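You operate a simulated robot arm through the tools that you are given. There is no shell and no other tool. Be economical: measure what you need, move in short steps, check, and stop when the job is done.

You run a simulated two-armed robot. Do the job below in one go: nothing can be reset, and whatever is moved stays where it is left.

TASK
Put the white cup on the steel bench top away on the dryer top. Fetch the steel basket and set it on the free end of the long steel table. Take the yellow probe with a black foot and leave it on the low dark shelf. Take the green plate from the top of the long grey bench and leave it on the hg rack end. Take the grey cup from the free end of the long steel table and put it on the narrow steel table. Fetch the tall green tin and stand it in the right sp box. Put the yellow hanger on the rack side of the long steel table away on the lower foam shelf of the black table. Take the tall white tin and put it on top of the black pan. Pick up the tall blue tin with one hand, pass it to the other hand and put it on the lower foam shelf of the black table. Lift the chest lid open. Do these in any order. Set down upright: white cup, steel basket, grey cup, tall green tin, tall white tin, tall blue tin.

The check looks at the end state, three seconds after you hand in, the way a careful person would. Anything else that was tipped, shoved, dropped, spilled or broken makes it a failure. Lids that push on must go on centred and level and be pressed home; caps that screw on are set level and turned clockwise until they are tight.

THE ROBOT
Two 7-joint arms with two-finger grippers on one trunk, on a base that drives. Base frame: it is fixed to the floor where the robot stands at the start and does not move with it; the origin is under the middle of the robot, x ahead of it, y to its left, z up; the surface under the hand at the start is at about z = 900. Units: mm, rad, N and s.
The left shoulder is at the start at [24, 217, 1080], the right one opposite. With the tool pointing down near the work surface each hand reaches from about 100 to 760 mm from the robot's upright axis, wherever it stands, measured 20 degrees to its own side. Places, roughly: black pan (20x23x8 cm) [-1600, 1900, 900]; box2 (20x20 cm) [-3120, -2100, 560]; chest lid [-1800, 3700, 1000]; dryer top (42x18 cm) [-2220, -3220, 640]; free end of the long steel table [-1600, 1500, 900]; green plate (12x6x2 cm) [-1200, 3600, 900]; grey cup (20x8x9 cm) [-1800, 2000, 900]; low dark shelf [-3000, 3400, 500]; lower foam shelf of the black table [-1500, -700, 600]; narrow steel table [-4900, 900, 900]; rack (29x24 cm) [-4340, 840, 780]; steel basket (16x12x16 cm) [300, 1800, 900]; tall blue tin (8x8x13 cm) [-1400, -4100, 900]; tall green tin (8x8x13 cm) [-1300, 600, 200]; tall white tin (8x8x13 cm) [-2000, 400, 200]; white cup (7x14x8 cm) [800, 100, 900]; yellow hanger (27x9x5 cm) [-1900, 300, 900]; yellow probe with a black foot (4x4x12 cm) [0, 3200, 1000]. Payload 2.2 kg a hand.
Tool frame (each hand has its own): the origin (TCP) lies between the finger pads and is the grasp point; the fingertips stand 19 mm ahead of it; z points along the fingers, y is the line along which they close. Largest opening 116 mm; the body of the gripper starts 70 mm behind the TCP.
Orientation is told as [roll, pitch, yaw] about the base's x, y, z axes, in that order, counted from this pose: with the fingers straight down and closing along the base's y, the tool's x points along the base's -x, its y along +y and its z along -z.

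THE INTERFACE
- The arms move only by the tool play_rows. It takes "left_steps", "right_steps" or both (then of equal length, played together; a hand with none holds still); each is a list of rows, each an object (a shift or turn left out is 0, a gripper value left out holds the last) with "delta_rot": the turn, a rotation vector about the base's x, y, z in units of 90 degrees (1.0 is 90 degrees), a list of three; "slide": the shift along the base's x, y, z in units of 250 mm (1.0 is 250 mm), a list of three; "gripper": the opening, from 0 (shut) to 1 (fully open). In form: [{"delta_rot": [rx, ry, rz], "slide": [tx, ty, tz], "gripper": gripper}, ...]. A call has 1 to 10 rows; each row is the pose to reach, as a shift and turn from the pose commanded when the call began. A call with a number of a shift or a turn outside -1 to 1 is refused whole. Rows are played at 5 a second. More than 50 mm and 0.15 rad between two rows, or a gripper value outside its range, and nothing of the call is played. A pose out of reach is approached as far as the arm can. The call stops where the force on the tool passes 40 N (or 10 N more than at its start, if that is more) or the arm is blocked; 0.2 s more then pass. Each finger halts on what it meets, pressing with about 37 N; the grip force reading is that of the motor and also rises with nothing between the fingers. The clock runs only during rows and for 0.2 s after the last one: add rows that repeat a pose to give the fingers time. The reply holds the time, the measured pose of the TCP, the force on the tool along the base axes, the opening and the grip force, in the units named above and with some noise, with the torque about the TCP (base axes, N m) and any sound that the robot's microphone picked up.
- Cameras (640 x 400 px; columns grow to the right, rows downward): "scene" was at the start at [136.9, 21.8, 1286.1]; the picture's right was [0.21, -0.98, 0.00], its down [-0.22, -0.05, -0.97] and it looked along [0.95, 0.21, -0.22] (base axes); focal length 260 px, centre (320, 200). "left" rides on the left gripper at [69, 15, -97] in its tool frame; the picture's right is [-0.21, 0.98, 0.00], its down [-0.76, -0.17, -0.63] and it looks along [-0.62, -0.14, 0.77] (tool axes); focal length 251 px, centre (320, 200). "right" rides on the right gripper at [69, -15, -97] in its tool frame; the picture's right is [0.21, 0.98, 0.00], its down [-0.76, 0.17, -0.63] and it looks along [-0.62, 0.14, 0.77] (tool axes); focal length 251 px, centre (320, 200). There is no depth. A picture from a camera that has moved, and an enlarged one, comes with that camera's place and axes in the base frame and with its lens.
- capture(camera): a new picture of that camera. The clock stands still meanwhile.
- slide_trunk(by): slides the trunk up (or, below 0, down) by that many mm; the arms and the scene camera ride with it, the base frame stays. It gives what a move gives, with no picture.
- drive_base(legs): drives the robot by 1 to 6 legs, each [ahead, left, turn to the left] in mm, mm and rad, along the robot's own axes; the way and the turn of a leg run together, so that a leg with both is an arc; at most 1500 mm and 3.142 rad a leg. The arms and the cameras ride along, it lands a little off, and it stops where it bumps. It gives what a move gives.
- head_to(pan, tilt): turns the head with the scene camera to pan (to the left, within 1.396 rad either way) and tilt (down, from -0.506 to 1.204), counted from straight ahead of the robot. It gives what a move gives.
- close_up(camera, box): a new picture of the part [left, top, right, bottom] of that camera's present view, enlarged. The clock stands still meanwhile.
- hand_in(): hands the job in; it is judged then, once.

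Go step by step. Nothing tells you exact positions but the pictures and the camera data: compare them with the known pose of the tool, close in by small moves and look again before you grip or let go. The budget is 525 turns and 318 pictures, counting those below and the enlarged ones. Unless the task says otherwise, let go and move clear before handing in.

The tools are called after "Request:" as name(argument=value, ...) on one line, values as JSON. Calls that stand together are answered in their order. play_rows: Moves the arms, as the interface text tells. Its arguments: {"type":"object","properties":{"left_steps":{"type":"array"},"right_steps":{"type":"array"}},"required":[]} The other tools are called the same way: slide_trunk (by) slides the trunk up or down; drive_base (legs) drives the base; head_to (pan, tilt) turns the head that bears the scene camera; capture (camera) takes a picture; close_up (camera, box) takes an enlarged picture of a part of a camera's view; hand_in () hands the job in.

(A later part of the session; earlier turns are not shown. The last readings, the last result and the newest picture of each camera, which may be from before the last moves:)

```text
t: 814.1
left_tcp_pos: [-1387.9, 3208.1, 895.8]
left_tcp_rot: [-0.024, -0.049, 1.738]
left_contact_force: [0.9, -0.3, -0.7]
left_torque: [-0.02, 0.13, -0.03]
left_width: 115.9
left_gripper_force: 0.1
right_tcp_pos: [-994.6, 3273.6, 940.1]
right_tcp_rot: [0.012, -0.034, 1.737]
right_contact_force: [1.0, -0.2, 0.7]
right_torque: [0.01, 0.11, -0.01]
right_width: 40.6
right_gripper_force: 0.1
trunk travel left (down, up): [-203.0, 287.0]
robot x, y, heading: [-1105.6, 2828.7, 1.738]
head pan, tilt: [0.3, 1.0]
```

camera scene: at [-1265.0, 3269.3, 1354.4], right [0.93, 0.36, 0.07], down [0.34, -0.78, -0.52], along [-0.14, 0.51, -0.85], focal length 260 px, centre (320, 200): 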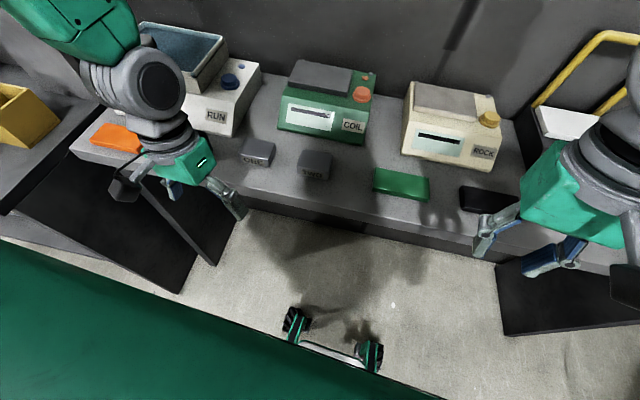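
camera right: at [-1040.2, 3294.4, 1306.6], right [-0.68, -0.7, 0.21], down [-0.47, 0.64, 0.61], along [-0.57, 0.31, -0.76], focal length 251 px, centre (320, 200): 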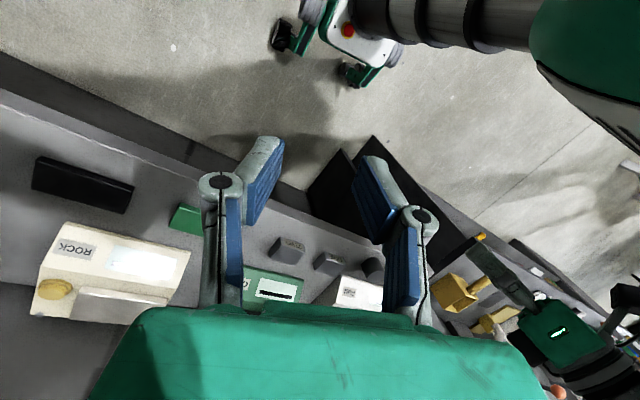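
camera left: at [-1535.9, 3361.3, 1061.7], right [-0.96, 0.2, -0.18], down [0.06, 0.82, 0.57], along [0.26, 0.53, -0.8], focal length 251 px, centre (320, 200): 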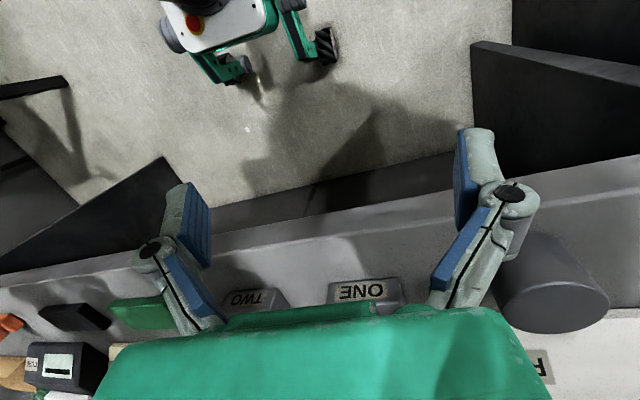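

The robot is steady again with the trunk low. I raise the hands, and go gently to the chest with a turn–ahead–turn.

Request:
play_rows(left_steps=[{"slide": [0, 0, 0.14]}, {"slide": [0, 0, 0.28]}, {"slide": [0, 0, 0.42]}, {"slide": [0, 0, 0.56]}, {"slide": [0, 0, 0.7]}, {"slide": [0, 0, 0.84]}, {"slide": [0, 0, 0.96]}, {"slide": [0, 0, 0.96]}, {"slide": [0, 0, 0.96]}], right_steps=[{"slide": [0, 0, 0.14]}, {"slide": [0, 0, 0.28]}, {"slide": [0, 0, 0.42]}, {"slide": [0, 0, 0.56]}, {"slide": [0, 0, 0.7]}, {"slide": [0, 0, 0.8]}, {"slide": [0, 0, 0.8]}, {"slide": [0, 0, 0.8]}, {"slide": [0, 0, 0.8]}])

Request:
drive_base(legs=[[0, 0, 0.687]])

Request:
drive_base(legs=[[400, 0, 0]])

Request:
drive_base(legs=[[0, 0, -0.375]])

Request:
head_to(pan=0.1, tilt=0.6)

```text
t: 816.1
left_tcp_pos: [-1416.5, 3202.1, 1130.7]
left_tcp_rot: [-0.052, -0.052, 1.738]
left_contact_force: [-0.9, 0.4, 0.4]
left_torque: [0.01, 0.01, 0.0]
left_width: 115.8
left_gripper_force: 0.0
right_tcp_pos: [-1022.8, 3266.7, 1147.7]
right_tcp_rot: [-0.013, -0.035, 1.741]
right_contact_force: [0.0, -0.3, 0.6]
right_torque: [-0.02, 0.02, 0.01]
right_width: 40.8
right_gripper_force: 0.0
trunk travel left (down, up): [-203.0, 287.0]
robot x, y, heading: [-1106.5, 2828.6, 1.737]
head pan, tilt: [0.3, 1.0]
```

```text
t: 818.3
left_tcp_pos: [-1566.1, 2938.5, 1135.0]
left_tcp_rot: [-0.031, -0.052, 2.424]
left_contact_force: [0.7, 0.0, 0.2]
left_torque: [-0.05, 0.06, -0.01]
left_width: 115.9
left_gripper_force: 0.1
right_tcp_pos: [-1301.6, 3237.2, 1144.1]
right_tcp_rot: [0.006, -0.037, 2.425]
right_contact_force: [-0.1, 0.6, 0.4]
right_torque: [-0.03, 0.02, -0.01]
right_width: 40.5
right_gripper_force: 0.0
trunk travel left (down, up): [-203.0, 287.0]
robot x, y, heading: [-1100.6, 2830.6, 2.429]
head pan, tilt: [0.3, 1.0]
```

```text
t: 820.8
left_tcp_pos: [-1861.8, 3198.5, 1134.5]
left_tcp_rot: [-0.033, -0.053, 2.42]
left_contact_force: [0.3, 1.8, 0.6]
left_torque: [-0.1, 0.06, 0.01]
left_width: 115.9
left_gripper_force: 0.2
right_tcp_pos: [-1599.8, 3498.4, 1143.9]
right_tcp_rot: [0.003, -0.037, 2.425]
right_contact_force: [0.7, 0.3, 0.1]
right_torque: [-0.11, 0.06, 0.02]
right_width: 40.8
right_gripper_force: 0.1
trunk travel left (down, up): [-203.0, 287.0]
robot x, y, heading: [-1394.7, 3089.4, 2.423]
head pan, tilt: [0.3, 1.0]
```

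```text
t: 822.3
left_tcp_pos: [-1791.2, 3359.0, 1134.6]
left_tcp_rot: [-0.036, -0.057, 2.043]
left_contact_force: [0.0, 0.4, 0.7]
left_torque: [-0.04, 0.03, 0.0]
left_width: 116.0
left_gripper_force: 0.0
right_tcp_pos: [-1433.9, 3539.0, 1145.6]
right_tcp_rot: [0.0, -0.04, 2.044]
right_contact_force: [0.1, 0.4, -0.2]
right_torque: [-0.04, 0.01, -0.04]
right_width: 40.5
right_gripper_force: 0.0
trunk travel left (down, up): [-203.0, 287.0]
robot x, y, heading: [-1395.4, 3093.9, 2.047]
head pan, tilt: [0.3, 1.0]
```

```text
t: 823.2
left_tcp_pos: [-1790.5, 3356.7, 1135.8]
left_tcp_rot: [-0.034, -0.059, 2.042]
left_contact_force: [0.2, 0.4, 0.0]
left_torque: [0.0, 0.04, -0.01]
left_width: 116.0
left_gripper_force: 0.1
right_tcp_pos: [-1434.5, 3538.1, 1146.8]
right_tcp_rot: [0.0, -0.04, 2.043]
right_contact_force: [0.6, -0.3, 0.9]
right_torque: [0.0, 0.01, -0.01]
right_width: 40.5
right_gripper_force: 0.1
trunk travel left (down, up): [-203.0, 287.0]
robot x, y, heading: [-1399.2, 3092.6, 2.045]
head pan, tilt: [0.099, 0.6]
```

Steady. I go 40 mm closer and bring the left hand over the knob, turned in line with the lid.

Request:
drive_base(legs=[[40, 0, 0]])

Request:
play_rows(left_steps=[{"slide": [0.012, 0.13, 0], "delta_rot": [-0.006, 0, -0.026]}, {"slide": [0.024, 0.27, 0], "delta_rot": [-0.012, 0, -0.052]}, {"slide": [0.036, 0.41, 0], "delta_rot": [-0.018, 0, -0.078]}, {"slide": [0.048, 0.55, -0.02], "delta_rot": [-0.024, 0, -0.104]}, {"slide": [0.06, 0.69, -0.04], "delta_rot": [-0.03, 0, -0.13]}, {"slide": [0.075, 0.83, -0.06], "delta_rot": [-0.036, 0, -0.156]}, {"slide": [0.09, 0.96, -0.08], "delta_rot": [-0.043, 0, -0.186]}, {"slide": [0.1, 1.0, -0.1], "delta_rot": [-0.043, 0, -0.186]}, {"slide": [0.1, 1.0, -0.1], "delta_rot": [-0.043, 0, -0.186]}])

Request:
capture(camera="left")

```text
t: 824.1
left_tcp_pos: [-1809.1, 3393.4, 1136.1]
left_tcp_rot: [-0.034, -0.057, 2.043]
left_contact_force: [0.9, -0.8, 0.0]
left_torque: [-0.04, 0.02, 0.02]
left_width: 116.1
left_gripper_force: 0.0
right_tcp_pos: [-1451.0, 3573.5, 1147.7]
right_tcp_rot: [0.001, -0.04, 2.044]
right_contact_force: [-0.2, 0.2, 0.0]
right_torque: [-0.03, -0.01, 0.01]
right_width: 40.6
right_gripper_force: 0.1
trunk travel left (down, up): [-203.0, 287.0]
robot x, y, heading: [-1415.0, 3130.9, 2.045]
head pan, tilt: [0.099, 0.6]
```

```text
t: 826.1
left_tcp_pos: [-1784.2, 3641.8, 1112.1]
left_tcp_rot: [-0.016, 0.008, 1.749]
left_contact_force: [0.3, 1.3, 0.6]
left_torque: [-0.03, -0.02, 0.02]
left_width: 116.2
left_gripper_force: 0.0
right_tcp_pos: [-1453.8, 3572.1, 1147.9]
right_tcp_rot: [0.0, -0.04, 2.044]
right_contact_force: [0.1, -0.7, -0.1]
right_torque: [-0.03, -0.02, -0.01]
right_width: 40.5
right_gripper_force: 0.0
trunk travel left (down, up): [-203.0, 287.0]
robot x, y, heading: [-1412.7, 3129.9, 2.042]
head pan, tilt: [0.099, 0.6]
```

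```text
52 pictures are left
camera left: at [-1787.5, 3572.3, 1207.4], right [-1.0, 0.04, -0.02], down [0.02, 0.78, 0.63], along [0.04, 0.63, -0.78], focal length 251 px, centre (320, 200)
```

left: 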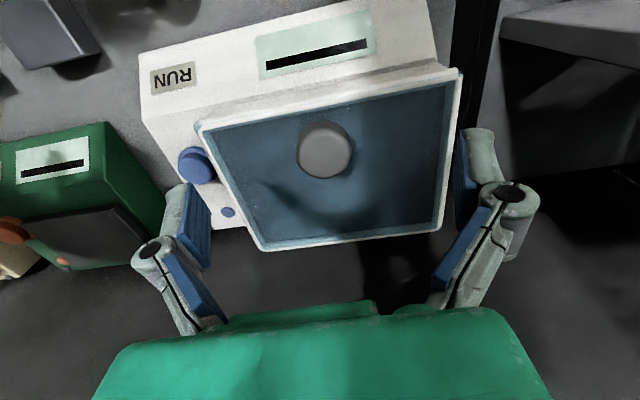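

Aligned: the knob is at [-1785, 3657]. I go down deeper this time to grip under the knob's head.

Request:
play_rows(left_steps=[{"slide": [-0.004, 0.05, -0.08]}, {"slide": [-0.004, 0.06, -0.16]}, {"slide": [-0.004, 0.06, -0.24]}, {"slide": [-0.004, 0.06, -0.3]}, {"slide": [-0.004, 0.06, -0.33]}, {"slide": [-0.004, 0.06, -0.33]}])

Request:
play_rows(left_steps=[{"gripper": 0}, {"gripper": 0}, {"gripper": 0}, {"gripper": 0}, {"gripper": 0}])

```text
t: 827.5
left_tcp_pos: [-1784.9, 3656.1, 1027.2]
left_tcp_rot: [-0.015, 0.005, 1.747]
left_contact_force: [0.5, 0.1, -0.2]
left_torque: [-0.01, 0.02, 0.01]
left_width: 116.1
left_gripper_force: 0.0
right_tcp_pos: [-1453.1, 3572.7, 1146.7]
right_tcp_rot: [-0.002, -0.039, 2.043]
right_contact_force: [-1.0, 0.4, -0.2]
right_torque: [-0.02, 0.0, -0.01]
right_width: 40.6
right_gripper_force: 0.0
trunk travel left (down, up): [-203.0, 287.0]
robot x, y, heading: [-1417.9, 3130.6, 2.041]
head pan, tilt: [0.099, 0.6]
```

```text
t: 828.7
left_tcp_pos: [-1785.0, 3655.7, 1032.7]
left_tcp_rot: [-0.012, -0.003, 1.748]
left_contact_force: [-4.9, 4.6, 36.0]
left_torque: [0.66, 0.54, 0.17]
left_width: 38.2
left_gripper_force: 44.6
right_tcp_pos: [-1452.5, 3571.2, 1147.7]
right_tcp_rot: [-0.001, -0.042, 2.045]
right_contact_force: [0.2, 0.1, -0.3]
right_torque: [0.02, 0.04, -0.01]
right_width: 40.5
right_gripper_force: 0.0
trunk travel left (down, up): [-203.0, 287.0]
robot x, y, heading: [-1414.1, 3129.7, 2.043]
head pan, tilt: [0.099, 0.6]
```

Gripped. I lift along the fitted arc, turning the hand with the lid.

Request:
play_rows(left_steps=[{"slide": [-0.002, 0.012, 0.035], "delta_rot": [0.04, 0.008, 0]}, {"slide": [-0.005, 0.026, 0.068], "delta_rot": [0.0875, 0.016, 0]}, {"slide": [-0.011, 0.061, 0.127], "delta_rot": [0.175, 0.032, 0]}, {"slide": [-0.019, 0.104, 0.18], "delta_rot": [0.262, 0.048, 0]}, {"slide": [-0.028, 0.153, 0.227], "delta_rot": [0.35, 0.064, 0]}, {"slide": [-0.028, 0.153, 0.227], "delta_rot": [0.35, 0.064, 0]}])

Request:
close_up(camera="scene", box=[200, 80, 440, 260])

```text
t: 830.1
left_tcp_pos: [-1792.0, 3697.3, 1080.3]
left_tcp_rot: [-0.014, -0.549, 1.747]
left_contact_force: [4.0, 5.6, -16.4]
left_torque: [-1.0, -0.14, 0.07]
left_width: 20.5
left_gripper_force: 45.6
right_tcp_pos: [-1453.8, 3575.5, 1146.9]
right_tcp_rot: [0.002, -0.037, 2.043]
right_contact_force: [0.0, 0.8, 0.3]
right_torque: [0.01, -0.01, -0.01]
right_width: 40.5
right_gripper_force: 0.2
trunk travel left (down, up): [-203.0, 287.0]
robot x, y, heading: [-1416.2, 3127.6, 2.044]
head pan, tilt: [0.099, 0.6]
```

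```text
2.22 times, centred on (320, 170) of scene
camera zoom: at [-1479.1, 3246.4, 1228.9], right [0.84, 0.54, 0.0], down [0.31, -0.48, -0.82], along [-0.45, 0.69, -0.57], focal length 577 px, centre (320, 267)
```

zoom: 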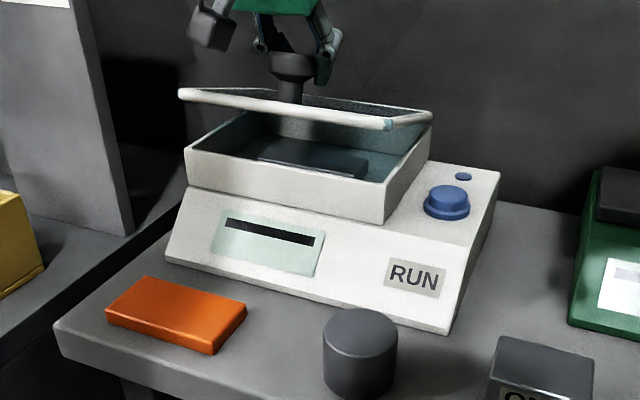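

It holds under the knob's head. I continue further up.

Request:
play_rows(left_steps=[{"slide": [-0.01, 0.055, 0.039], "delta_rot": [0.0875, 0.016, 0]}, {"slide": [-0.021, 0.115, 0.07], "delta_rot": [0.175, 0.032, 0]}, {"slide": [-0.033, 0.179, 0.092], "delta_rot": [0.262, 0.048, 0]}, {"slide": [-0.045, 0.245, 0.106], "delta_rot": [0.35, 0.064, 0]}, {"slide": [-0.057, 0.312, 0.109], "delta_rot": [0.437, 0.08, 0]}, {"slide": [-0.057, 0.312, 0.109], "delta_rot": [0.437, 0.08, 0]}])

Request:
close_up(camera="scene", box=[200, 60, 440, 240])

```text
t: 831.3
left_tcp_pos: [-1806.6, 3763.7, 1114.1]
left_tcp_rot: [0.004, -1.215, 1.735]
left_contact_force: [0.0, 0.4, 0.7]
left_torque: [-0.02, 0.0, 0.02]
left_width: 0.0
left_gripper_force: 28.4
right_tcp_pos: [-1452.1, 3568.7, 1148.0]
right_tcp_rot: [-0.002, -0.043, 2.044]
right_contact_force: [-0.2, -0.2, 0.1]
right_torque: [0.02, 0.01, 0.0]
right_width: 40.5
right_gripper_force: 0.1
trunk travel left (down, up): [-203.0, 287.0]
robot x, y, heading: [-1414.3, 3126.8, 2.049]
head pan, tilt: [0.099, 0.6]
stopped in row 5 (left hand): the force on the tool passed its limit at 54 N (the readings are from after the stop); the commanded pose is now the measured one
```

```text
2.22 times, centred on (320, 150) of scene
camera zoom: at [-1478.9, 3240.4, 1229.7], right [0.84, 0.54, 0.0], down [0.31, -0.48, -0.82], along [-0.45, 0.69, -0.57], focal length 577 px, centre (320, 311)
```

zoom: 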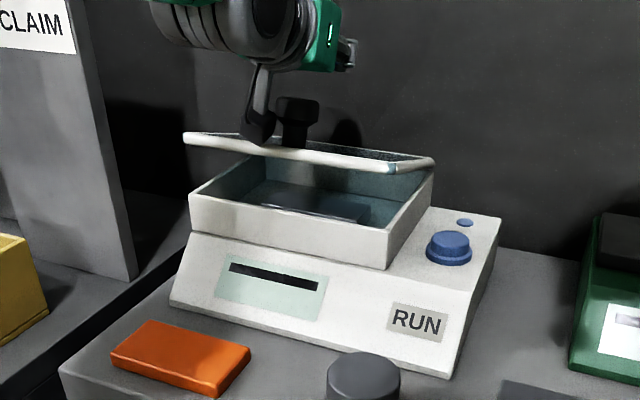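

Request:
play_rows(left_steps=[{"slide": [0, 0, 0.02]}, {"slide": [0, 0, 0.02]}, {"slide": [0, 0, 0.02]}, {"slide": [0, 0, 0.02]}])

Request:
close_up(camera="scene", box=[200, 60, 440, 240])

```text
t: 832.3
left_tcp_pos: [-1806.3, 3764.8, 1118.4]
left_tcp_rot: [0.006, -1.21, 1.734]
left_contact_force: [0.6, 0.5, 0.3]
left_torque: [0.01, 0.02, -0.04]
left_width: 0.0
left_gripper_force: 28.3
right_tcp_pos: [-1451.3, 3570.5, 1149.5]
right_tcp_rot: [-0.001, -0.042, 2.043]
right_contact_force: [0.0, 0.4, -0.2]
right_torque: [0.0, 0.02, 0.02]
right_width: 40.7
right_gripper_force: 0.1
trunk travel left (down, up): [-203.0, 287.0]
robot x, y, heading: [-1412.5, 3127.8, 2.044]
head pan, tilt: [0.099, 0.6]
```

```text
2.22 times, centred on (320, 150) of scene
camera zoom: at [-1478.7, 3242.4, 1229.6], right [0.84, 0.54, 0.0], down [0.31, -0.48, -0.82], along [-0.45, 0.69, -0.57], focal length 577 px, centre (320, 311)
```

zoom: 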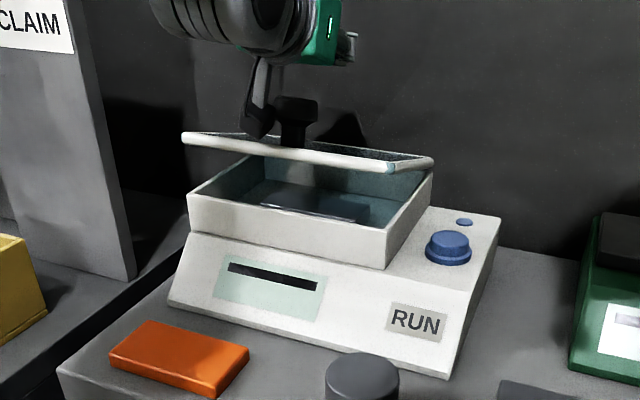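

The lid stays where it is left (stiff hinge), now about 20 degrees open. I bring the closed fingertips round to the front and under its edge, to push it up from below.

Request:
play_rows(left_steps=[{"slide": [0, 0, 0.13]}, {"slide": [0, 0, 0.26]}, {"slide": [0.03, -0.16, 0.28]}, {"slide": [0.06, -0.33, 0.28]}, {"slide": [0.09, -0.5, 0.28]}, {"slide": [0.12, -0.67, 0.28]}, {"slide": [0.145, -0.8, 0.2]}, {"slide": [0.145, -0.8, 0.05]}, {"slide": [0.145, -0.8, -0.1]}, {"slide": [0.145, -0.8, -0.1]}])

Request:
capture(camera="left")

Request:
close_up(camera="scene", box=[180, 60, 440, 240])

```text
t: 834.5
left_tcp_pos: [-1769.7, 3562.3, 1093.2]
left_tcp_rot: [0.006, -1.211, 1.731]
left_contact_force: [0.4, 0.9, 0.3]
left_torque: [-0.04, -0.04, -0.02]
left_width: 0.0
left_gripper_force: 28.6
left hand out of reach, approached as far as the arm can: row 6
right_tcp_pos: [-1450.8, 3571.1, 1147.9]
right_tcp_rot: [-0.003, -0.044, 2.044]
right_contact_force: [0.6, 0.8, 0.7]
right_torque: [0.0, 0.04, 0.01]
right_width: 40.5
right_gripper_force: 0.2
trunk travel left (down, up): [-203.0, 287.0]
robot x, y, heading: [-1412.1, 3128.5, 2.047]
head pan, tilt: [0.099, 0.6]
```

```text
48 pictures are left
camera left: at [-1764.2, 3447.6, 1062.9], right [-0.97, -0.09, 0.2], down [0.22, -0.29, 0.93], along [-0.02, 0.95, 0.31], focal length 251 px, centre (320, 200)
```

left: 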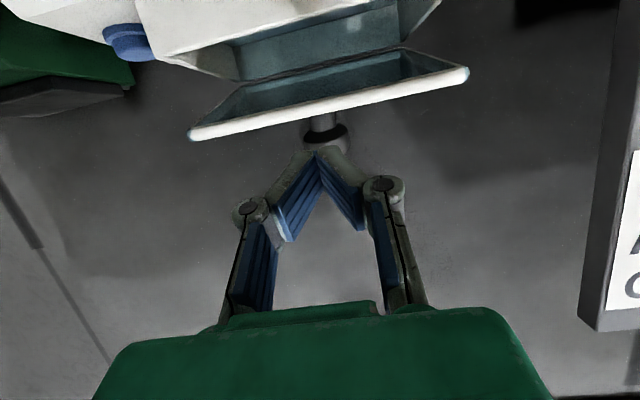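

```text
2.22 times, centred on (310, 150) of scene
camera zoom: at [-1477.2, 3241.6, 1229.7], right [0.84, 0.54, 0.0], down [0.31, -0.48, -0.82], along [-0.45, 0.69, -0.57], focal length 577 px, centre (342, 311)
```

zoom: 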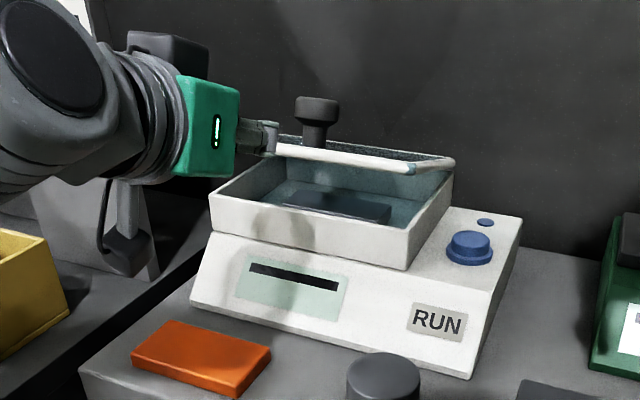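

Clear: the gap under the lid's edge spans z 985 to 1045. I lower the fingertips to z about 1015 and slide them under.

Request:
play_rows(left_steps=[{"slide": [0, 0, -0.12]}, {"slide": [0, 0, -0.24]}, {"slide": [0, 0, -0.3]}, {"slide": [-0.02, 0.12, -0.3]}, {"slide": [-0.045, 0.25, -0.3]}, {"slide": [-0.07, 0.38, -0.3]}, {"slide": [-0.07, 0.38, -0.3]}])

Request:
close_up(camera="scene", box=[180, 60, 440, 240])

```text
t: 836.1
left_tcp_pos: [-1788.5, 3658.0, 1018.7]
left_tcp_rot: [0.006, -1.213, 1.734]
left_contact_force: [0.7, -0.6, -0.4]
left_torque: [0.03, -0.02, 0.01]
left_width: 0.0
left_gripper_force: 28.5
right_tcp_pos: [-1451.1, 3569.7, 1147.2]
right_tcp_rot: [-0.002, -0.043, 2.045]
right_contact_force: [-0.4, -0.2, -0.5]
right_torque: [0.04, -0.03, 0.01]
right_width: 40.4
right_gripper_force: 0.1
trunk travel left (down, up): [-203.0, 287.0]
robot x, y, heading: [-1413.0, 3127.8, 2.049]
head pan, tilt: [0.099, 0.6]
```

```text
2.22 times, centred on (310, 150) of scene
camera zoom: at [-1478.7, 3241.5, 1229.7], right [0.84, 0.54, 0.0], down [0.31, -0.48, -0.82], along [-0.45, 0.69, -0.57], focal length 577 px, centre (342, 311)
```

zoom: 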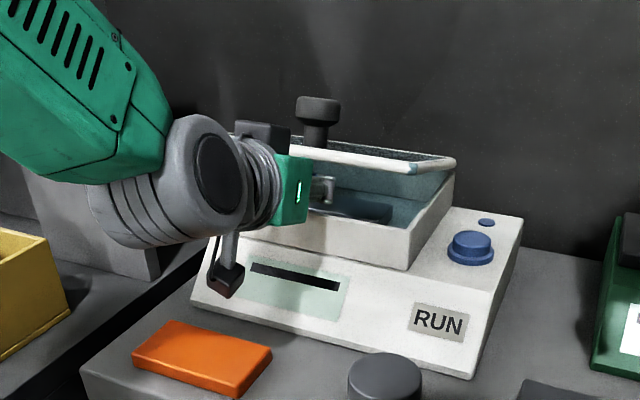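

The fingertips are under the lid. I lift and push it up and over.

Request:
play_rows(left_steps=[{"slide": [-0.003, 0.02, 0.08]}, {"slide": [-0.008, 0.043, 0.148]}, {"slide": [-0.02, 0.11, 0.24]}, {"slide": [-0.035, 0.189, 0.308]}, {"slide": [-0.051, 0.279, 0.36]}, {"slide": [-0.06, 0.33, 0.365]}, {"slide": [-0.06, 0.33, 0.365]}])

Request:
close_up(camera="scene", box=[180, 40, 440, 220])

```text
t: 837.7
left_tcp_pos: [-1803.1, 3742.4, 1109.4]
left_tcp_rot: [0.005, -1.212, 1.735]
left_contact_force: [0.2, -2.0, 0.5]
left_torque: [0.04, -0.02, -0.02]
left_width: 0.2
left_gripper_force: 28.4
right_tcp_pos: [-1452.6, 3569.5, 1147.7]
right_tcp_rot: [-0.002, -0.041, 2.043]
right_contact_force: [0.1, -0.3, -0.5]
right_torque: [0.02, 0.04, -0.03]
right_width: 40.7
right_gripper_force: 0.0
trunk travel left (down, up): [-203.0, 287.0]
robot x, y, heading: [-1413.2, 3127.3, 2.045]
head pan, tilt: [0.099, 0.6]
```

```text
2.22 times, centred on (310, 130) of scene
camera zoom: at [-1478.9, 3242.2, 1229.5], right [0.84, 0.54, 0.0], down [0.31, -0.48, -0.82], along [-0.45, 0.69, -0.57], focal length 577 px, centre (342, 356)
```

zoom: 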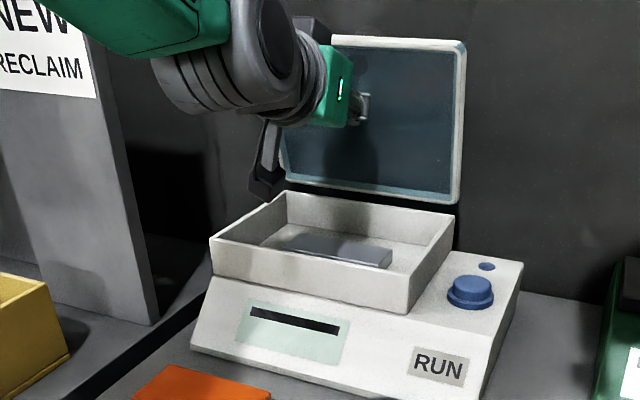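

The lid stands almost upright. I push it a little further, then withdraw.

Request:
play_rows(left_steps=[{"slide": [-0.015, 0.08, 0]}, {"slide": [-0.028, 0.15, -0.01]}, {"slide": [-0.036, 0.19, -0.01]}, {"slide": [-0.036, 0.19, -0.01]}])

Request:
play_rows(left_steps=[{"slide": [0.02, -0.12, 0]}, {"slide": [0.05, -0.3, 0]}, {"slide": [0.08, -0.48, 0.02]}, {"slide": [0.11, -0.66, 0.04]}, {"slide": [0.14, -0.84, 0.06]}, {"slide": [0.16, -1.0, 0.08]}])

Request:
close_up(camera="scene", box=[180, 40, 440, 220])

```text
t: 838.2
left_tcp_pos: [-1806.0, 3762.9, 1111.3]
left_tcp_rot: [0.007, -1.211, 1.733]
left_contact_force: [6.2, -22.8, 6.8]
left_torque: [0.18, 0.04, -0.12]
left_width: 6.2
left_gripper_force: 28.3
right_tcp_pos: [-1452.4, 3568.0, 1148.2]
right_tcp_rot: [-0.002, -0.04, 2.043]
right_contact_force: [0.2, 0.8, -0.6]
right_torque: [-0.09, 0.01, -0.01]
right_width: 40.7
right_gripper_force: 0.1
trunk travel left (down, up): [-203.0, 287.0]
robot x, y, heading: [-1414.5, 3134.2, 2.044]
head pan, tilt: [0.099, 0.6]
stopped in row 2 (left hand): the force on the tool passed its limit at 53 N (the readings are from after the stop); the commanded pose is now the measured one
```

```text
t: 839.6
left_tcp_pos: [-1770.7, 3510.9, 1127.1]
left_tcp_rot: [-0.006, -1.208, 1.746]
left_contact_force: [-0.1, -0.4, -0.1]
left_torque: [-0.04, -0.02, -0.06]
left_width: 0.2
left_gripper_force: 28.8
right_tcp_pos: [-1455.2, 3565.9, 1148.7]
right_tcp_rot: [-0.004, -0.045, 2.043]
right_contact_force: [-0.1, -0.7, 0.1]
right_torque: [0.0, 0.0, 0.01]
right_width: 40.6
right_gripper_force: 0.0
trunk travel left (down, up): [-203.0, 287.0]
robot x, y, heading: [-1411.7, 3128.2, 2.042]
head pan, tilt: [0.099, 0.6]
```

```text
2.22 times, centred on (310, 130) of scene
camera zoom: at [-1482.9, 3238.9, 1229.6], right [0.84, 0.54, 0.0], down [0.31, -0.48, -0.82], along [-0.45, 0.69, -0.57], focal length 577 px, centre (342, 356)
```

zoom: 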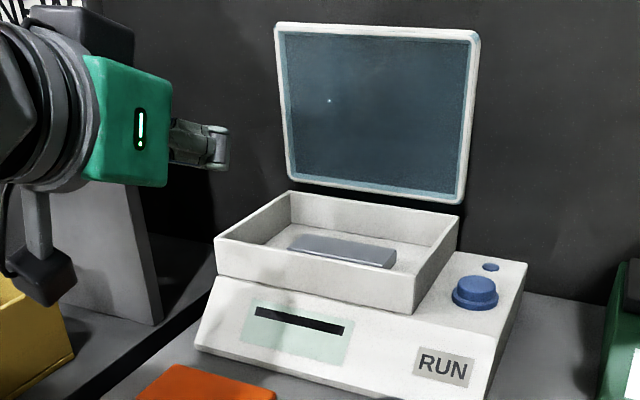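

The chest lid is fully open. Now the green plate: I straighten the left hand, turn the robot and bring the right hand over the plate.

Request:
play_rows(left_steps=[{"slide": [0.01, -0.04, 0.03], "delta_rot": [-0.084, -0.015, 0]}, {"slide": [0.02, -0.08, 0.06], "delta_rot": [-0.168, -0.03, 0]}, {"slide": [0.03, -0.12, 0.09], "delta_rot": [-0.252, -0.045, 0]}, {"slide": [0.04, -0.16, 0.1], "delta_rot": [-0.336, -0.06, 0]}, {"slide": [0.05, -0.2, 0.1], "delta_rot": [-0.42, -0.074, 0]}, {"slide": [0.06, -0.2, 0.1], "delta_rot": [-0.504, -0.089, 0]}, {"slide": [0.07, -0.2, 0.1], "delta_rot": [-0.588, -0.104, 0]}, {"slide": [0.08, -0.2, 0.1], "delta_rot": [-0.672, -0.119, 0]}, {"slide": [0.08, -0.2, 0.1], "delta_rot": [-0.757, -0.134, 0]}])

Request:
drive_base(legs=[[-60, 0, 0]])

Request:
drive_base(legs=[[0, 0, -0.79]])

Request:
drive_base(legs=[[-60, 0, 0]])

Request:
head_to(pan=-0.1, tilt=0.6)

Request:
capture(camera="scene")

```text
t: 841.6
left_tcp_pos: [-1747.9, 3464.4, 1154.3]
left_tcp_rot: [-0.008, 0.0, 1.74]
left_contact_force: [0.8, -0.2, -0.5]
left_torque: [-0.04, -0.02, 0.02]
left_width: 0.1
left_gripper_force: 28.7
right_tcp_pos: [-1452.3, 3568.4, 1148.7]
right_tcp_rot: [-0.002, -0.04, 2.044]
right_contact_force: [0.0, 0.8, 0.6]
right_torque: [-0.04, 0.02, 0.01]
right_width: 40.5
right_gripper_force: 0.1
trunk travel left (down, up): [-203.0, 287.0]
robot x, y, heading: [-1414.6, 3128.5, 2.048]
head pan, tilt: [0.099, 0.6]
```

```text
t: 842.6
left_tcp_pos: [-1720.4, 3409.2, 1155.5]
left_tcp_rot: [-0.006, -0.005, 1.74]
left_contact_force: [1.2, -0.9, -0.2]
left_torque: [0.03, -0.01, -0.01]
left_width: 0.0
left_gripper_force: 28.8
right_tcp_pos: [-1426.8, 3516.0, 1147.5]
right_tcp_rot: [-0.003, -0.039, 2.043]
right_contact_force: [0.8, -0.9, -0.5]
right_torque: [0.01, 0.02, 0.01]
right_width: 40.9
right_gripper_force: 0.0
trunk travel left (down, up): [-203.0, 287.0]
robot x, y, heading: [-1387.3, 3075.2, 2.046]
head pan, tilt: [0.099, 0.6]
```

```text
t: 845.0
left_tcp_pos: [-1384.0, 3543.8, 1156.9]
left_tcp_rot: [-0.005, -0.004, 0.952]
left_contact_force: [0.4, -0.8, 0.2]
left_torque: [-0.01, -0.05, -0.01]
left_width: 0.0
left_gripper_force: 28.3
right_tcp_pos: [-1103.1, 3409.5, 1144.5]
right_tcp_rot: [-0.003, -0.033, 1.256]
right_contact_force: [0.6, 0.9, -0.1]
right_torque: [0.02, 0.0, -0.01]
right_width: 40.6
right_gripper_force: 0.2
trunk travel left (down, up): [-203.0, 287.0]
robot x, y, heading: [-1388.0, 3079.5, 1.258]
head pan, tilt: [0.099, 0.6]
```

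```text
t: 846.0
left_tcp_pos: [-1405.6, 3484.8, 1156.5]
left_tcp_rot: [-0.006, -0.007, 0.95]
left_contact_force: [-0.7, -0.2, 0.6]
left_torque: [0.04, -0.01, -0.02]
left_width: 0.0
left_gripper_force: 28.5
right_tcp_pos: [-1122.2, 3351.6, 1142.8]
right_tcp_rot: [-0.004, -0.027, 1.252]
right_contact_force: [0.4, -0.6, 0.4]
right_torque: [-0.02, 0.0, 0.01]
right_width: 40.2
right_gripper_force: 0.0
trunk travel left (down, up): [-203.0, 287.0]
robot x, y, heading: [-1408.9, 3022.4, 1.253]
head pan, tilt: [0.099, 0.6]
```

```text
t: 846.7
left_tcp_pos: [-1405.5, 3482.3, 1158.8]
left_tcp_rot: [-0.004, -0.011, 0.95]
left_contact_force: [0.5, 0.0, -0.4]
left_torque: [-0.02, -0.01, -0.01]
left_width: 0.0
left_gripper_force: 28.7
right_tcp_pos: [-1123.3, 3347.9, 1140.3]
right_tcp_rot: [-0.004, -0.021, 1.252]
right_contact_force: [-0.3, -0.4, -0.2]
right_torque: [0.0, 0.03, -0.02]
right_width: 40.7
right_gripper_force: 0.1
trunk travel left (down, up): [-203.0, 287.0]
robot x, y, heading: [-1408.6, 3017.4, 1.254]
head pan, tilt: [-0.099, 0.6]
```

```text
43 pictures are left
camera scene: at [-1355.6, 3141.4, 1229.6], right [0.92, -0.4, 0.0], down [-0.23, -0.52, -0.82], along [0.33, 0.75, -0.57], focal length 260 px, centre (320, 200)
```

scene: 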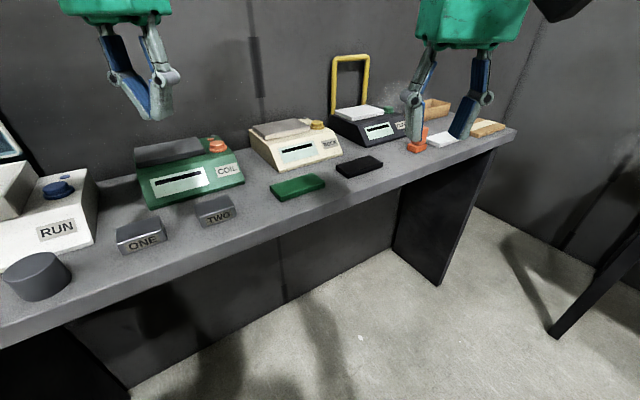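

Request:
play_rows(right_steps=[{"slide": [-0.05, 0.12, -0.02], "delta_rot": [0, 0, -0.07]}, {"slide": [-0.1, 0.26, -0.05], "delta_rot": [0, 0, -0.14]}, {"slide": [-0.15, 0.4, -0.08], "delta_rot": [0, 0, -0.21]}, {"slide": [-0.2, 0.54, -0.12], "delta_rot": [0, 0, -0.28]}, {"slide": [-0.25, 0.68, -0.16], "delta_rot": [0, 0, -0.35]}, {"slide": [-0.28, 0.8, -0.2], "delta_rot": [0, 0, -0.42]}, {"slide": [-0.3, 0.88, -0.24], "delta_rot": [0, 0, -0.5]}, {"slide": [-0.3, 0.88, -0.24], "delta_rot": [0, 0, -0.5], "gripper": 0.85}])

Request:
capture(camera="right")

```text
t: 848.5
left_tcp_pos: [-1405.1, 3481.3, 1160.6]
left_tcp_rot: [-0.004, -0.011, 0.949]
left_contact_force: [0.3, -0.5, 0.2]
left_torque: [0.02, -0.02, -0.02]
left_width: 0.3
left_gripper_force: 28.5
right_tcp_pos: [-1178.3, 3569.4, 1098.3]
right_tcp_rot: [0.03, -0.004, 0.433]
right_contact_force: [-0.5, -0.2, 0.1]
right_torque: [0.03, 0.02, 0.0]
right_width: 98.7
right_gripper_force: 0.0
trunk travel left (down, up): [-203.0, 287.0]
robot x, y, heading: [-1407.7, 3019.7, 1.261]
head pan, tilt: [-0.099, 0.6]
```

```text
42 pictures are left
camera right: at [-1231.7, 3524.7, 1194.3], right [-0.6, 0.8, 0.03], down [0.62, 0.45, 0.64], along [0.5, 0.41, -0.77], focal length 251 px, centre (320, 200)
```

right: 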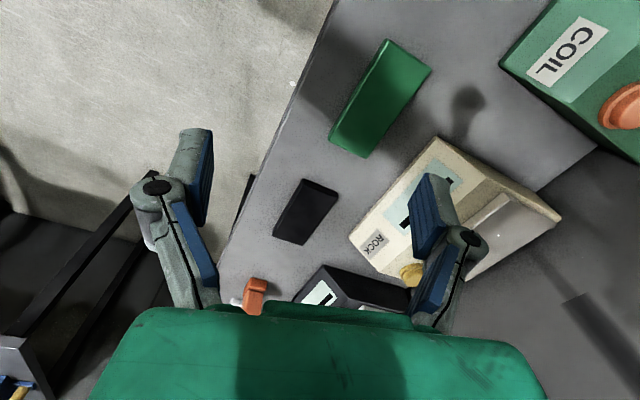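

The plate's centre is [-1197, 3639], aligned with the bench. I grip it west of centre to keep off the ROCK device.

Request:
play_rows(right_steps=[{"slide": [-0.06, 0.09, 0], "delta_rot": [0, 0, -0.06], "gripper": 0.66}, {"slide": [-0.12, 0.18, 0], "delta_rot": [0, 0, -0.12]}, {"slide": [-0.184, 0.26, 0], "delta_rot": [0, 0, -0.172]}, {"slide": [-0.184, 0.26, -0.12], "delta_rot": [0, 0, -0.172]}, {"slide": [-0.184, 0.26, -0.28], "delta_rot": [0, 0, -0.172]}, {"slide": [-0.184, 0.26, -0.42], "delta_rot": [0, 0, -0.172]}, {"slide": [-0.184, 0.26, -0.42], "delta_rot": [0, 0, -0.172]}])

Request:
capture(camera="right")

Request:
close_up(camera="scene", box=[200, 80, 400, 230])

```text
t: 850.1
left_tcp_pos: [-1408.2, 3481.8, 1157.8]
left_tcp_rot: [-0.004, -0.011, 0.949]
left_contact_force: [0.6, -0.2, 0.4]
left_torque: [0.01, -0.02, 0.0]
left_width: 0.0
left_gripper_force: 28.5
right_tcp_pos: [-1244.3, 3634.4, 979.0]
right_tcp_rot: [-0.003, -0.03, 0.198]
right_contact_force: [-0.9, 0.0, -0.4]
right_torque: [0.0, -0.02, 0.0]
right_width: 76.5
right_gripper_force: 0.1
right hand out of reach, approached as far as the arm can: row 2, 3, 4, 5
trunk travel left (down, up): [-203.0, 287.0]
robot x, y, heading: [-1408.0, 3019.8, 1.25]
head pan, tilt: [-0.099, 0.6]
```

```text
41 pictures are left
camera right: at [-1310.8, 3606.9, 1073.5], right [-0.4, 0.92, -0.01], down [0.69, 0.31, 0.65], along [0.6, 0.26, -0.76], focal length 251 px, centre (320, 200)
```

right: 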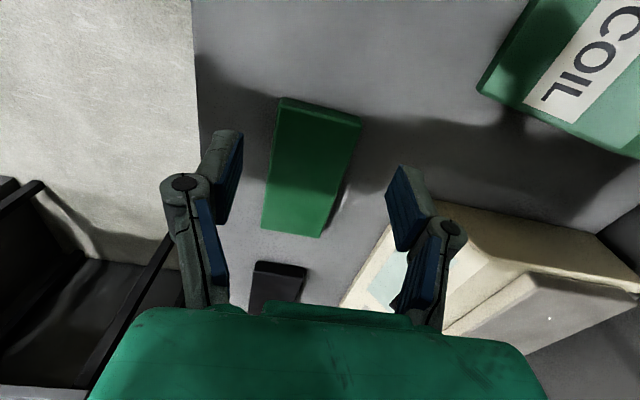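

```text
2.67 times, centred on (300, 155) of scene
camera zoom: at [-1357.6, 3143.5, 1229.6], right [0.91, -0.4, 0.0], down [-0.23, -0.52, -0.82], along [0.33, 0.75, -0.57], focal length 692 px, centre (373, 320)
```

zoom: 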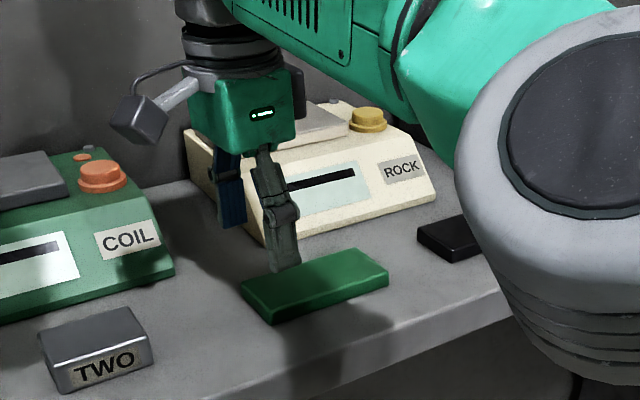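

Request:
play_rows(right_steps=[{"slide": [0.05, 0.01, -0.05]}, {"slide": [0.056, 0.012, -0.12]}, {"slide": [0.056, 0.012, -0.18]}, {"slide": [0.056, 0.012, -0.21]}, {"slide": [0.056, 0.012, -0.21]}])

Request:
capture(camera="right")

```text
t: 851.3
left_tcp_pos: [-1405.5, 3481.6, 1158.4]
left_tcp_rot: [-0.003, -0.01, 0.949]
left_contact_force: [-0.2, -0.7, -0.6]
left_torque: [0.0, -0.01, -0.02]
left_width: 0.0
left_gripper_force: 28.8
right_tcp_pos: [-1230.0, 3638.6, 925.7]
right_tcp_rot: [-0.003, -0.031, 0.195]
right_contact_force: [-0.2, -0.5, -0.2]
right_torque: [-0.02, 0.01, 0.03]
right_width: 76.3
right_gripper_force: 0.1
trunk travel left (down, up): [-203.0, 287.0]
robot x, y, heading: [-1406.3, 3017.3, 1.256]
head pan, tilt: [-0.099, 0.6]
```

```text
39 pictures are left
camera right: at [-1296.8, 3610.7, 1021.3], right [-0.4, 0.92, -0.01], down [0.69, 0.31, 0.65], along [0.6, 0.25, -0.76], focal length 251 px, centre (320, 200)
```

right: 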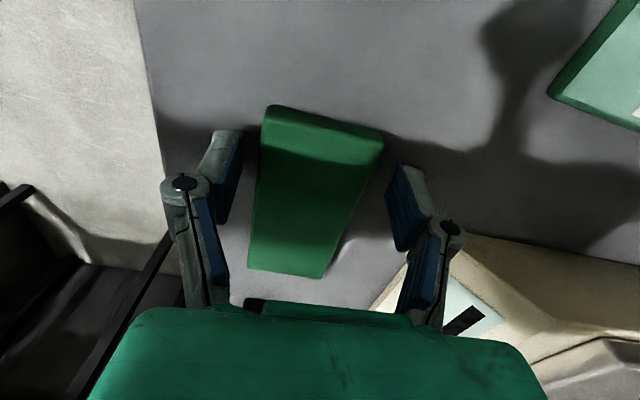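

The fingers straddle the plate. I close and lift.

Request:
play_rows(right_steps=[{"gripper": 0}, {"gripper": 0}, {"gripper": 0}, {"gripper": 0}, {"slide": [0, 0, 0.06]}, {"slide": [0, 0, 0.16]}, {"slide": [0, -0.05, 0.3]}, {"slide": [0, -0.15, 0.44]}, {"slide": [0, -0.28, 0.56]}, {"slide": [0, -0.4, 0.66]}])

Request:
capture(camera="right")

```text
t: 853.5
left_tcp_pos: [-1407.5, 3481.6, 1159.6]
left_tcp_rot: [-0.005, -0.014, 0.95]
left_contact_force: [-0.8, -0.6, 0.7]
left_torque: [0.05, -0.02, 0.0]
left_width: 0.1
left_gripper_force: 28.6
right_tcp_pos: [-1232.1, 3535.4, 1092.4]
right_tcp_rot: [-0.004, -0.029, 0.197]
right_contact_force: [-1.0, -1.6, -2.3]
right_torque: [0.0, 0.1, 0.0]
right_width: 57.0
right_gripper_force: 36.6
trunk travel left (down, up): [-203.0, 287.0]
robot x, y, heading: [-1402.0, 3016.3, 1.261]
head pan, tilt: [-0.099, 0.6]
```

```text
38 pictures are left
camera right: at [-1298.2, 3506.9, 1187.0], right [-0.4, 0.92, -0.01], down [0.69, 0.31, 0.65], along [0.6, 0.26, -0.76], focal length 251 px, centre (320, 200)
```

right: 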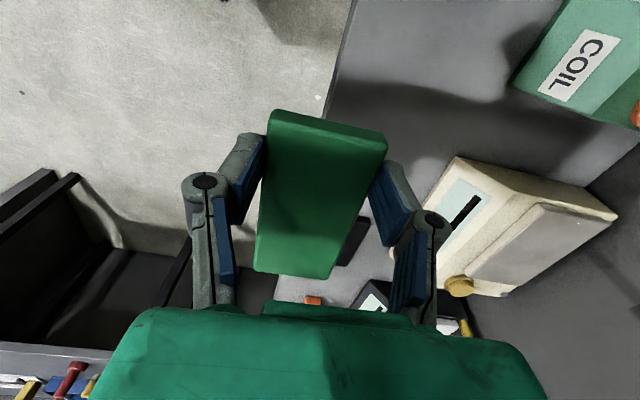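

The plate is held level (57 mm). I carry it the known way round to the white rack table.

Request:
drive_base(legs=[[-440, 0, 0]])

Request:
drive_base(legs=[[0, 0, 1.0], [0, 0, 0.88]])

Request:
drive_base(legs=[[1000, 90, 0], [420, 20, 0]])

Request:
drive_base(legs=[[0, 0, 1.571], [1400, 0, 0], [900, 0, 0]])

```text
t: 856.2
left_tcp_pos: [-1542.8, 3065.2, 1159.2]
left_tcp_rot: [-0.005, -0.011, 0.95]
left_contact_force: [0.3, 0.1, -0.8]
left_torque: [-0.01, 0.01, 0.0]
left_width: 0.2
left_gripper_force: 28.5
right_tcp_pos: [-1367.0, 3120.2, 1091.0]
right_tcp_rot: [-0.004, -0.03, 0.196]
right_contact_force: [0.4, -0.1, -1.9]
right_torque: [0.01, 0.06, 0.01]
right_width: 57.1
right_gripper_force: 36.9
trunk travel left (down, up): [-203.0, 287.0]
robot x, y, heading: [-1540.9, 2604.6, 1.253]
head pan, tilt: [-0.099, 0.6]
```

```text
t: 861.5
left_tcp_pos: [-1977.9, 2459.9, 1161.8]
left_tcp_rot: [-0.003, -0.013, 2.842]
left_contact_force: [0.5, 0.5, -0.5]
left_torque: [-0.03, 0.02, -0.03]
left_width: 0.1
left_gripper_force: 28.5
right_tcp_pos: [-2085.8, 2608.4, 1092.5]
right_tcp_rot: [0.0, -0.031, 2.088]
right_contact_force: [-0.8, 0.3, -1.6]
right_torque: [-0.08, -0.04, 0.02]
right_width: 57.1
right_gripper_force: 37.0
trunk travel left (down, up): [-203.0, 287.0]
robot x, y, heading: [-1544.9, 2604.5, -3.141]
head pan, tilt: [-0.099, 0.6]
```

```text
t: 868.9
left_tcp_pos: [-3399.1, 2341.9, 1161.9]
left_tcp_rot: [-0.001, -0.018, 2.844]
left_contact_force: [-0.2, -0.1, -0.6]
left_torque: [0.0, -0.02, 0.03]
left_width: 0.1
left_gripper_force: 28.3
right_tcp_pos: [-3507.1, 2490.5, 1094.8]
right_tcp_rot: [0.001, -0.03, 2.091]
right_contact_force: [-0.3, -0.1, -2.0]
right_torque: [-0.06, -0.05, 0.0]
right_width: 56.9
right_gripper_force: 37.1
trunk travel left (down, up): [-203.0, 287.0]
robot x, y, heading: [-2966.5, 2488.5, -3.14]
head pan, tilt: [-0.099, 0.6]
```

```text
t: 884.0
left_tcp_pos: [-2841.4, -253.0, 1163.9]
left_tcp_rot: [-0.001, -0.019, -1.891]
left_contact_force: [-0.3, -0.4, -0.4]
left_torque: [0.02, -0.01, 0.03]
left_width: 0.0
left_gripper_force: 28.4
right_tcp_pos: [-2992.2, -358.4, 1096.0]
right_tcp_rot: [0.004, -0.034, -2.641]
right_contact_force: [0.5, 0.3, -2.4]
right_torque: [0.04, -0.09, -0.02]
right_width: 57.2
right_gripper_force: 36.9
trunk travel left (down, up): [-203.0, 287.0]
robot x, y, heading: [-2974.3, 179.4, -1.581]
head pan, tilt: [-0.099, 0.6]
```

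Request:
play_rows(left_steps=[{"slide": [0.12, 0.05, 0.02]}, {"slide": [0.24, 0.1, 0.04]}, {"slide": [0.36, 0.15, 0.06]}, {"slide": [0.48, 0.2, 0.08]}, {"slide": [0.6, 0.25, 0.1]}, {"slide": [0.7, 0.28, 0.1]}, {"slide": [0.7, 0.28, 0.1]}])

Request:
drive_base(legs=[[120, 0, 0], [0, 0, -1.56], [1320, 0, 0], [0, 0, -1.571]])

Request:
head_to(pan=0.0, tilt=0.5)

Request:
capture(camera="scene")

```text
t: 885.6
left_tcp_pos: [-2668.0, -179.4, 1188.9]
left_tcp_rot: [0.003, -0.02, -1.889]
left_contact_force: [0.2, -0.4, 0.0]
left_torque: [0.04, -0.03, -0.01]
left_width: 0.2
left_gripper_force: 28.8
right_tcp_pos: [-2994.3, -355.4, 1098.4]
right_tcp_rot: [0.008, -0.032, -2.64]
right_contact_force: [0.2, -0.3, -1.8]
right_torque: [0.06, -0.07, -0.02]
right_width: 57.3
right_gripper_force: 36.9
trunk travel left (down, up): [-203.0, 287.0]
robot x, y, heading: [-2978.2, 176.5, -1.582]
head pan, tilt: [-0.099, 0.6]
```

```text
t: 900.0
left_tcp_pos: [-4681.6, 336.7, 1201.6]
left_tcp_rot: [0.047, -0.027, 1.556]
left_contact_force: [-0.1, -2.4, 0.5]
left_torque: [0.21, 0.01, 0.0]
left_width: 0.2
left_gripper_force: 27.6
right_tcp_pos: [-4472.2, 564.9, 1110.5]
right_tcp_rot: [0.031, -0.003, 0.894]
right_contact_force: [74.7, -97.2, 29.7]
right_torque: [8.64, 5.97, -2.09]
right_width: 0.1
right_gripper_force: 28.3
trunk travel left (down, up): [-203.0, 287.0]
robot x, y, heading: [-4329.1, 94.8, 1.863]
head pan, tilt: [-0.099, 0.6]
stopped in leg 4: the force on the tool passed its limit at 61 N (the readings are from after the stop); the commanded pose is now the measured one
```

```text
t: 900.7
left_tcp_pos: [-4680.9, 339.2, 1200.5]
left_tcp_rot: [0.041, -0.02, 1.55]
left_contact_force: [-0.3, -0.1, -0.2]
left_torque: [-0.01, -0.01, -0.03]
left_width: 0.1
left_gripper_force: 28.4
right_tcp_pos: [-4472.4, 563.6, 1110.6]
right_tcp_rot: [0.03, 0.001, 0.898]
right_contact_force: [39.4, -128.5, 24.4]
right_torque: [10.81, 3.01, -0.32]
right_width: 0.0
right_gripper_force: 28.2
trunk travel left (down, up): [-203.0, 287.0]
robot x, y, heading: [-4325.9, 92.2, 1.86]
head pan, tilt: [0.0, 0.499]
```

```text
37 pictures are left
camera scene: at [-4411.3, 177.5, 1239.0], right [0.96, 0.28, 0.05], down [0.17, -0.43, -0.89], along [-0.23, 0.86, -0.46], focal length 260 px, centre (320, 200)
```

scene: 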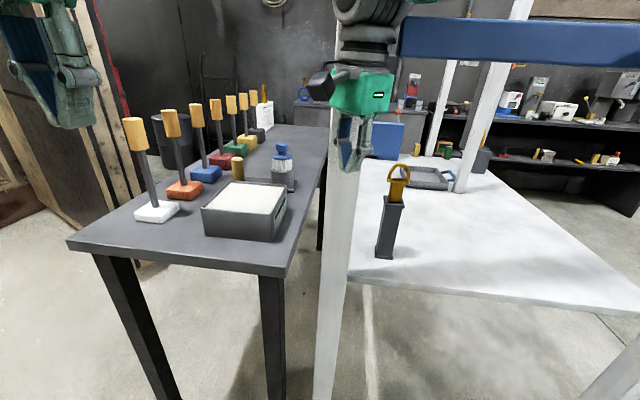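

The right hand struck the frame post and lost the plate. I back off at once and look for it.

Request:
drive_base(legs=[[-200, 0, 0]])

Request:
head_to(pan=-0.1, tilt=0.75)

Request:
capture(camera="scene")

```text
t: 902.2
left_tcp_pos: [-4597.2, 233.3, 1202.6]
left_tcp_rot: [0.076, -0.001, 1.575]
left_contact_force: [-1.3, -1.0, -1.3]
left_torque: [0.13, -0.1, 0.02]
left_width: 0.1
left_gripper_force: 28.9
right_tcp_pos: [-4378.6, 482.6, 1099.3]
right_tcp_rot: [0.062, 0.034, 0.874]
right_contact_force: [-2.9, -2.7, -1.2]
right_torque: [0.14, -0.21, -0.04]
right_width: 0.0
right_gripper_force: 28.3
trunk travel left (down, up): [-203.0, 287.0]
robot x, y, heading: [-4272.8, -25.8, 1.877]
head pan, tilt: [0.0, 0.499]
stopped in leg 1: the robot was blocked; the commanded pose is now the measured one
```

```text
t: 902.9
left_tcp_pos: [-4570.9, 236.5, 1203.4]
left_tcp_rot: [0.094, 0.008, 1.576]
left_contact_force: [0.3, 0.6, -0.5]
left_torque: [-0.02, 0.1, 0.0]
left_width: 0.1
left_gripper_force: 27.8
right_tcp_pos: [-4353.8, 485.5, 1097.7]
right_tcp_rot: [0.071, 0.047, 0.875]
right_contact_force: [0.9, 0.2, 0.8]
right_torque: [-0.02, 0.05, 0.04]
right_width: 0.2
right_gripper_force: 27.9
trunk travel left (down, up): [-203.0, 287.0]
robot x, y, heading: [-4263.1, -25.6, 1.879]
head pan, tilt: [-0.099, 0.75]
```

```text
36 pictures are left
camera scene: at [-4264.2, 104.5, 1216.1], right [0.98, 0.2, -0.02], down [0.12, -0.67, -0.73], along [-0.16, 0.71, -0.69], focal length 260 px, centre (320, 200)
```

scene: 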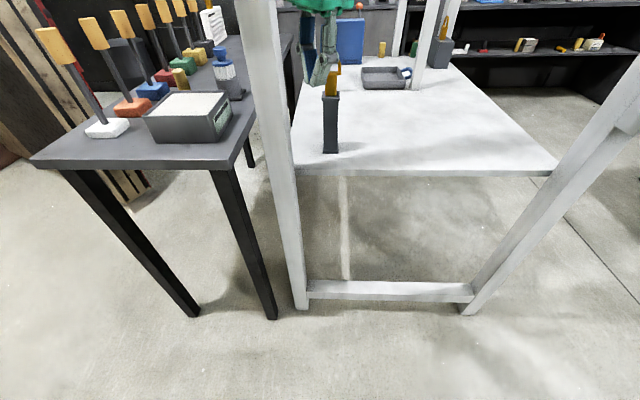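

Request:
close_up(camera="scene", box=[0, 0, 320, 200])

Request:
close_up(camera="scene", box=[200, 60, 420, 200])

```text
2.00 times, centred on (160, 100) of scene
camera zoom: at [-4264.2, 104.5, 1216.1], right [0.98, 0.2, -0.02], down [0.12, -0.67, -0.73], along [-0.16, 0.71, -0.69], focal length 519 px, centre (640, 400)
```

zoom: 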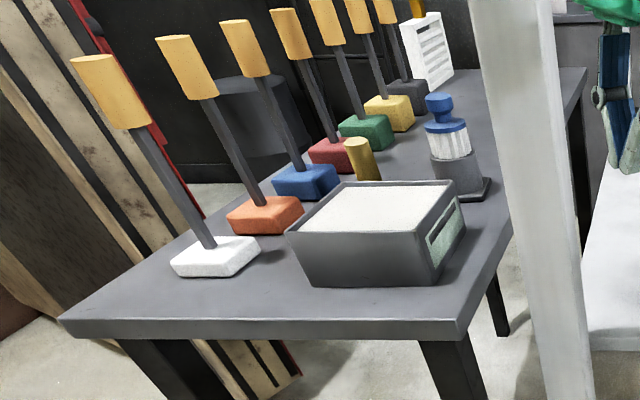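

```text
2.86 times, centred on (310, 130) of scene
camera zoom: at [-4264.2, 104.5, 1216.1], right [0.98, 0.2, -0.02], down [0.12, -0.67, -0.73], along [-0.16, 0.71, -0.69], focal length 741 px, centre (349, 400)
```

zoom: 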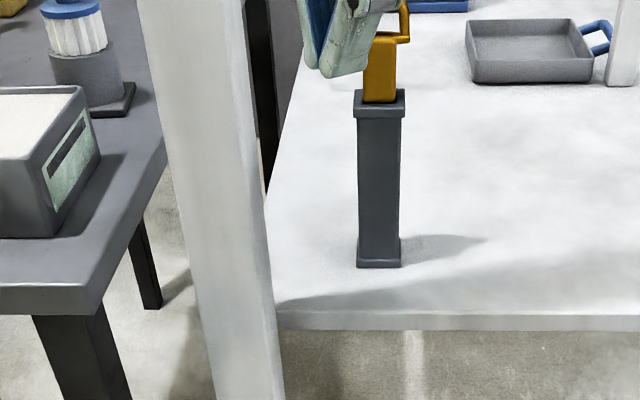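

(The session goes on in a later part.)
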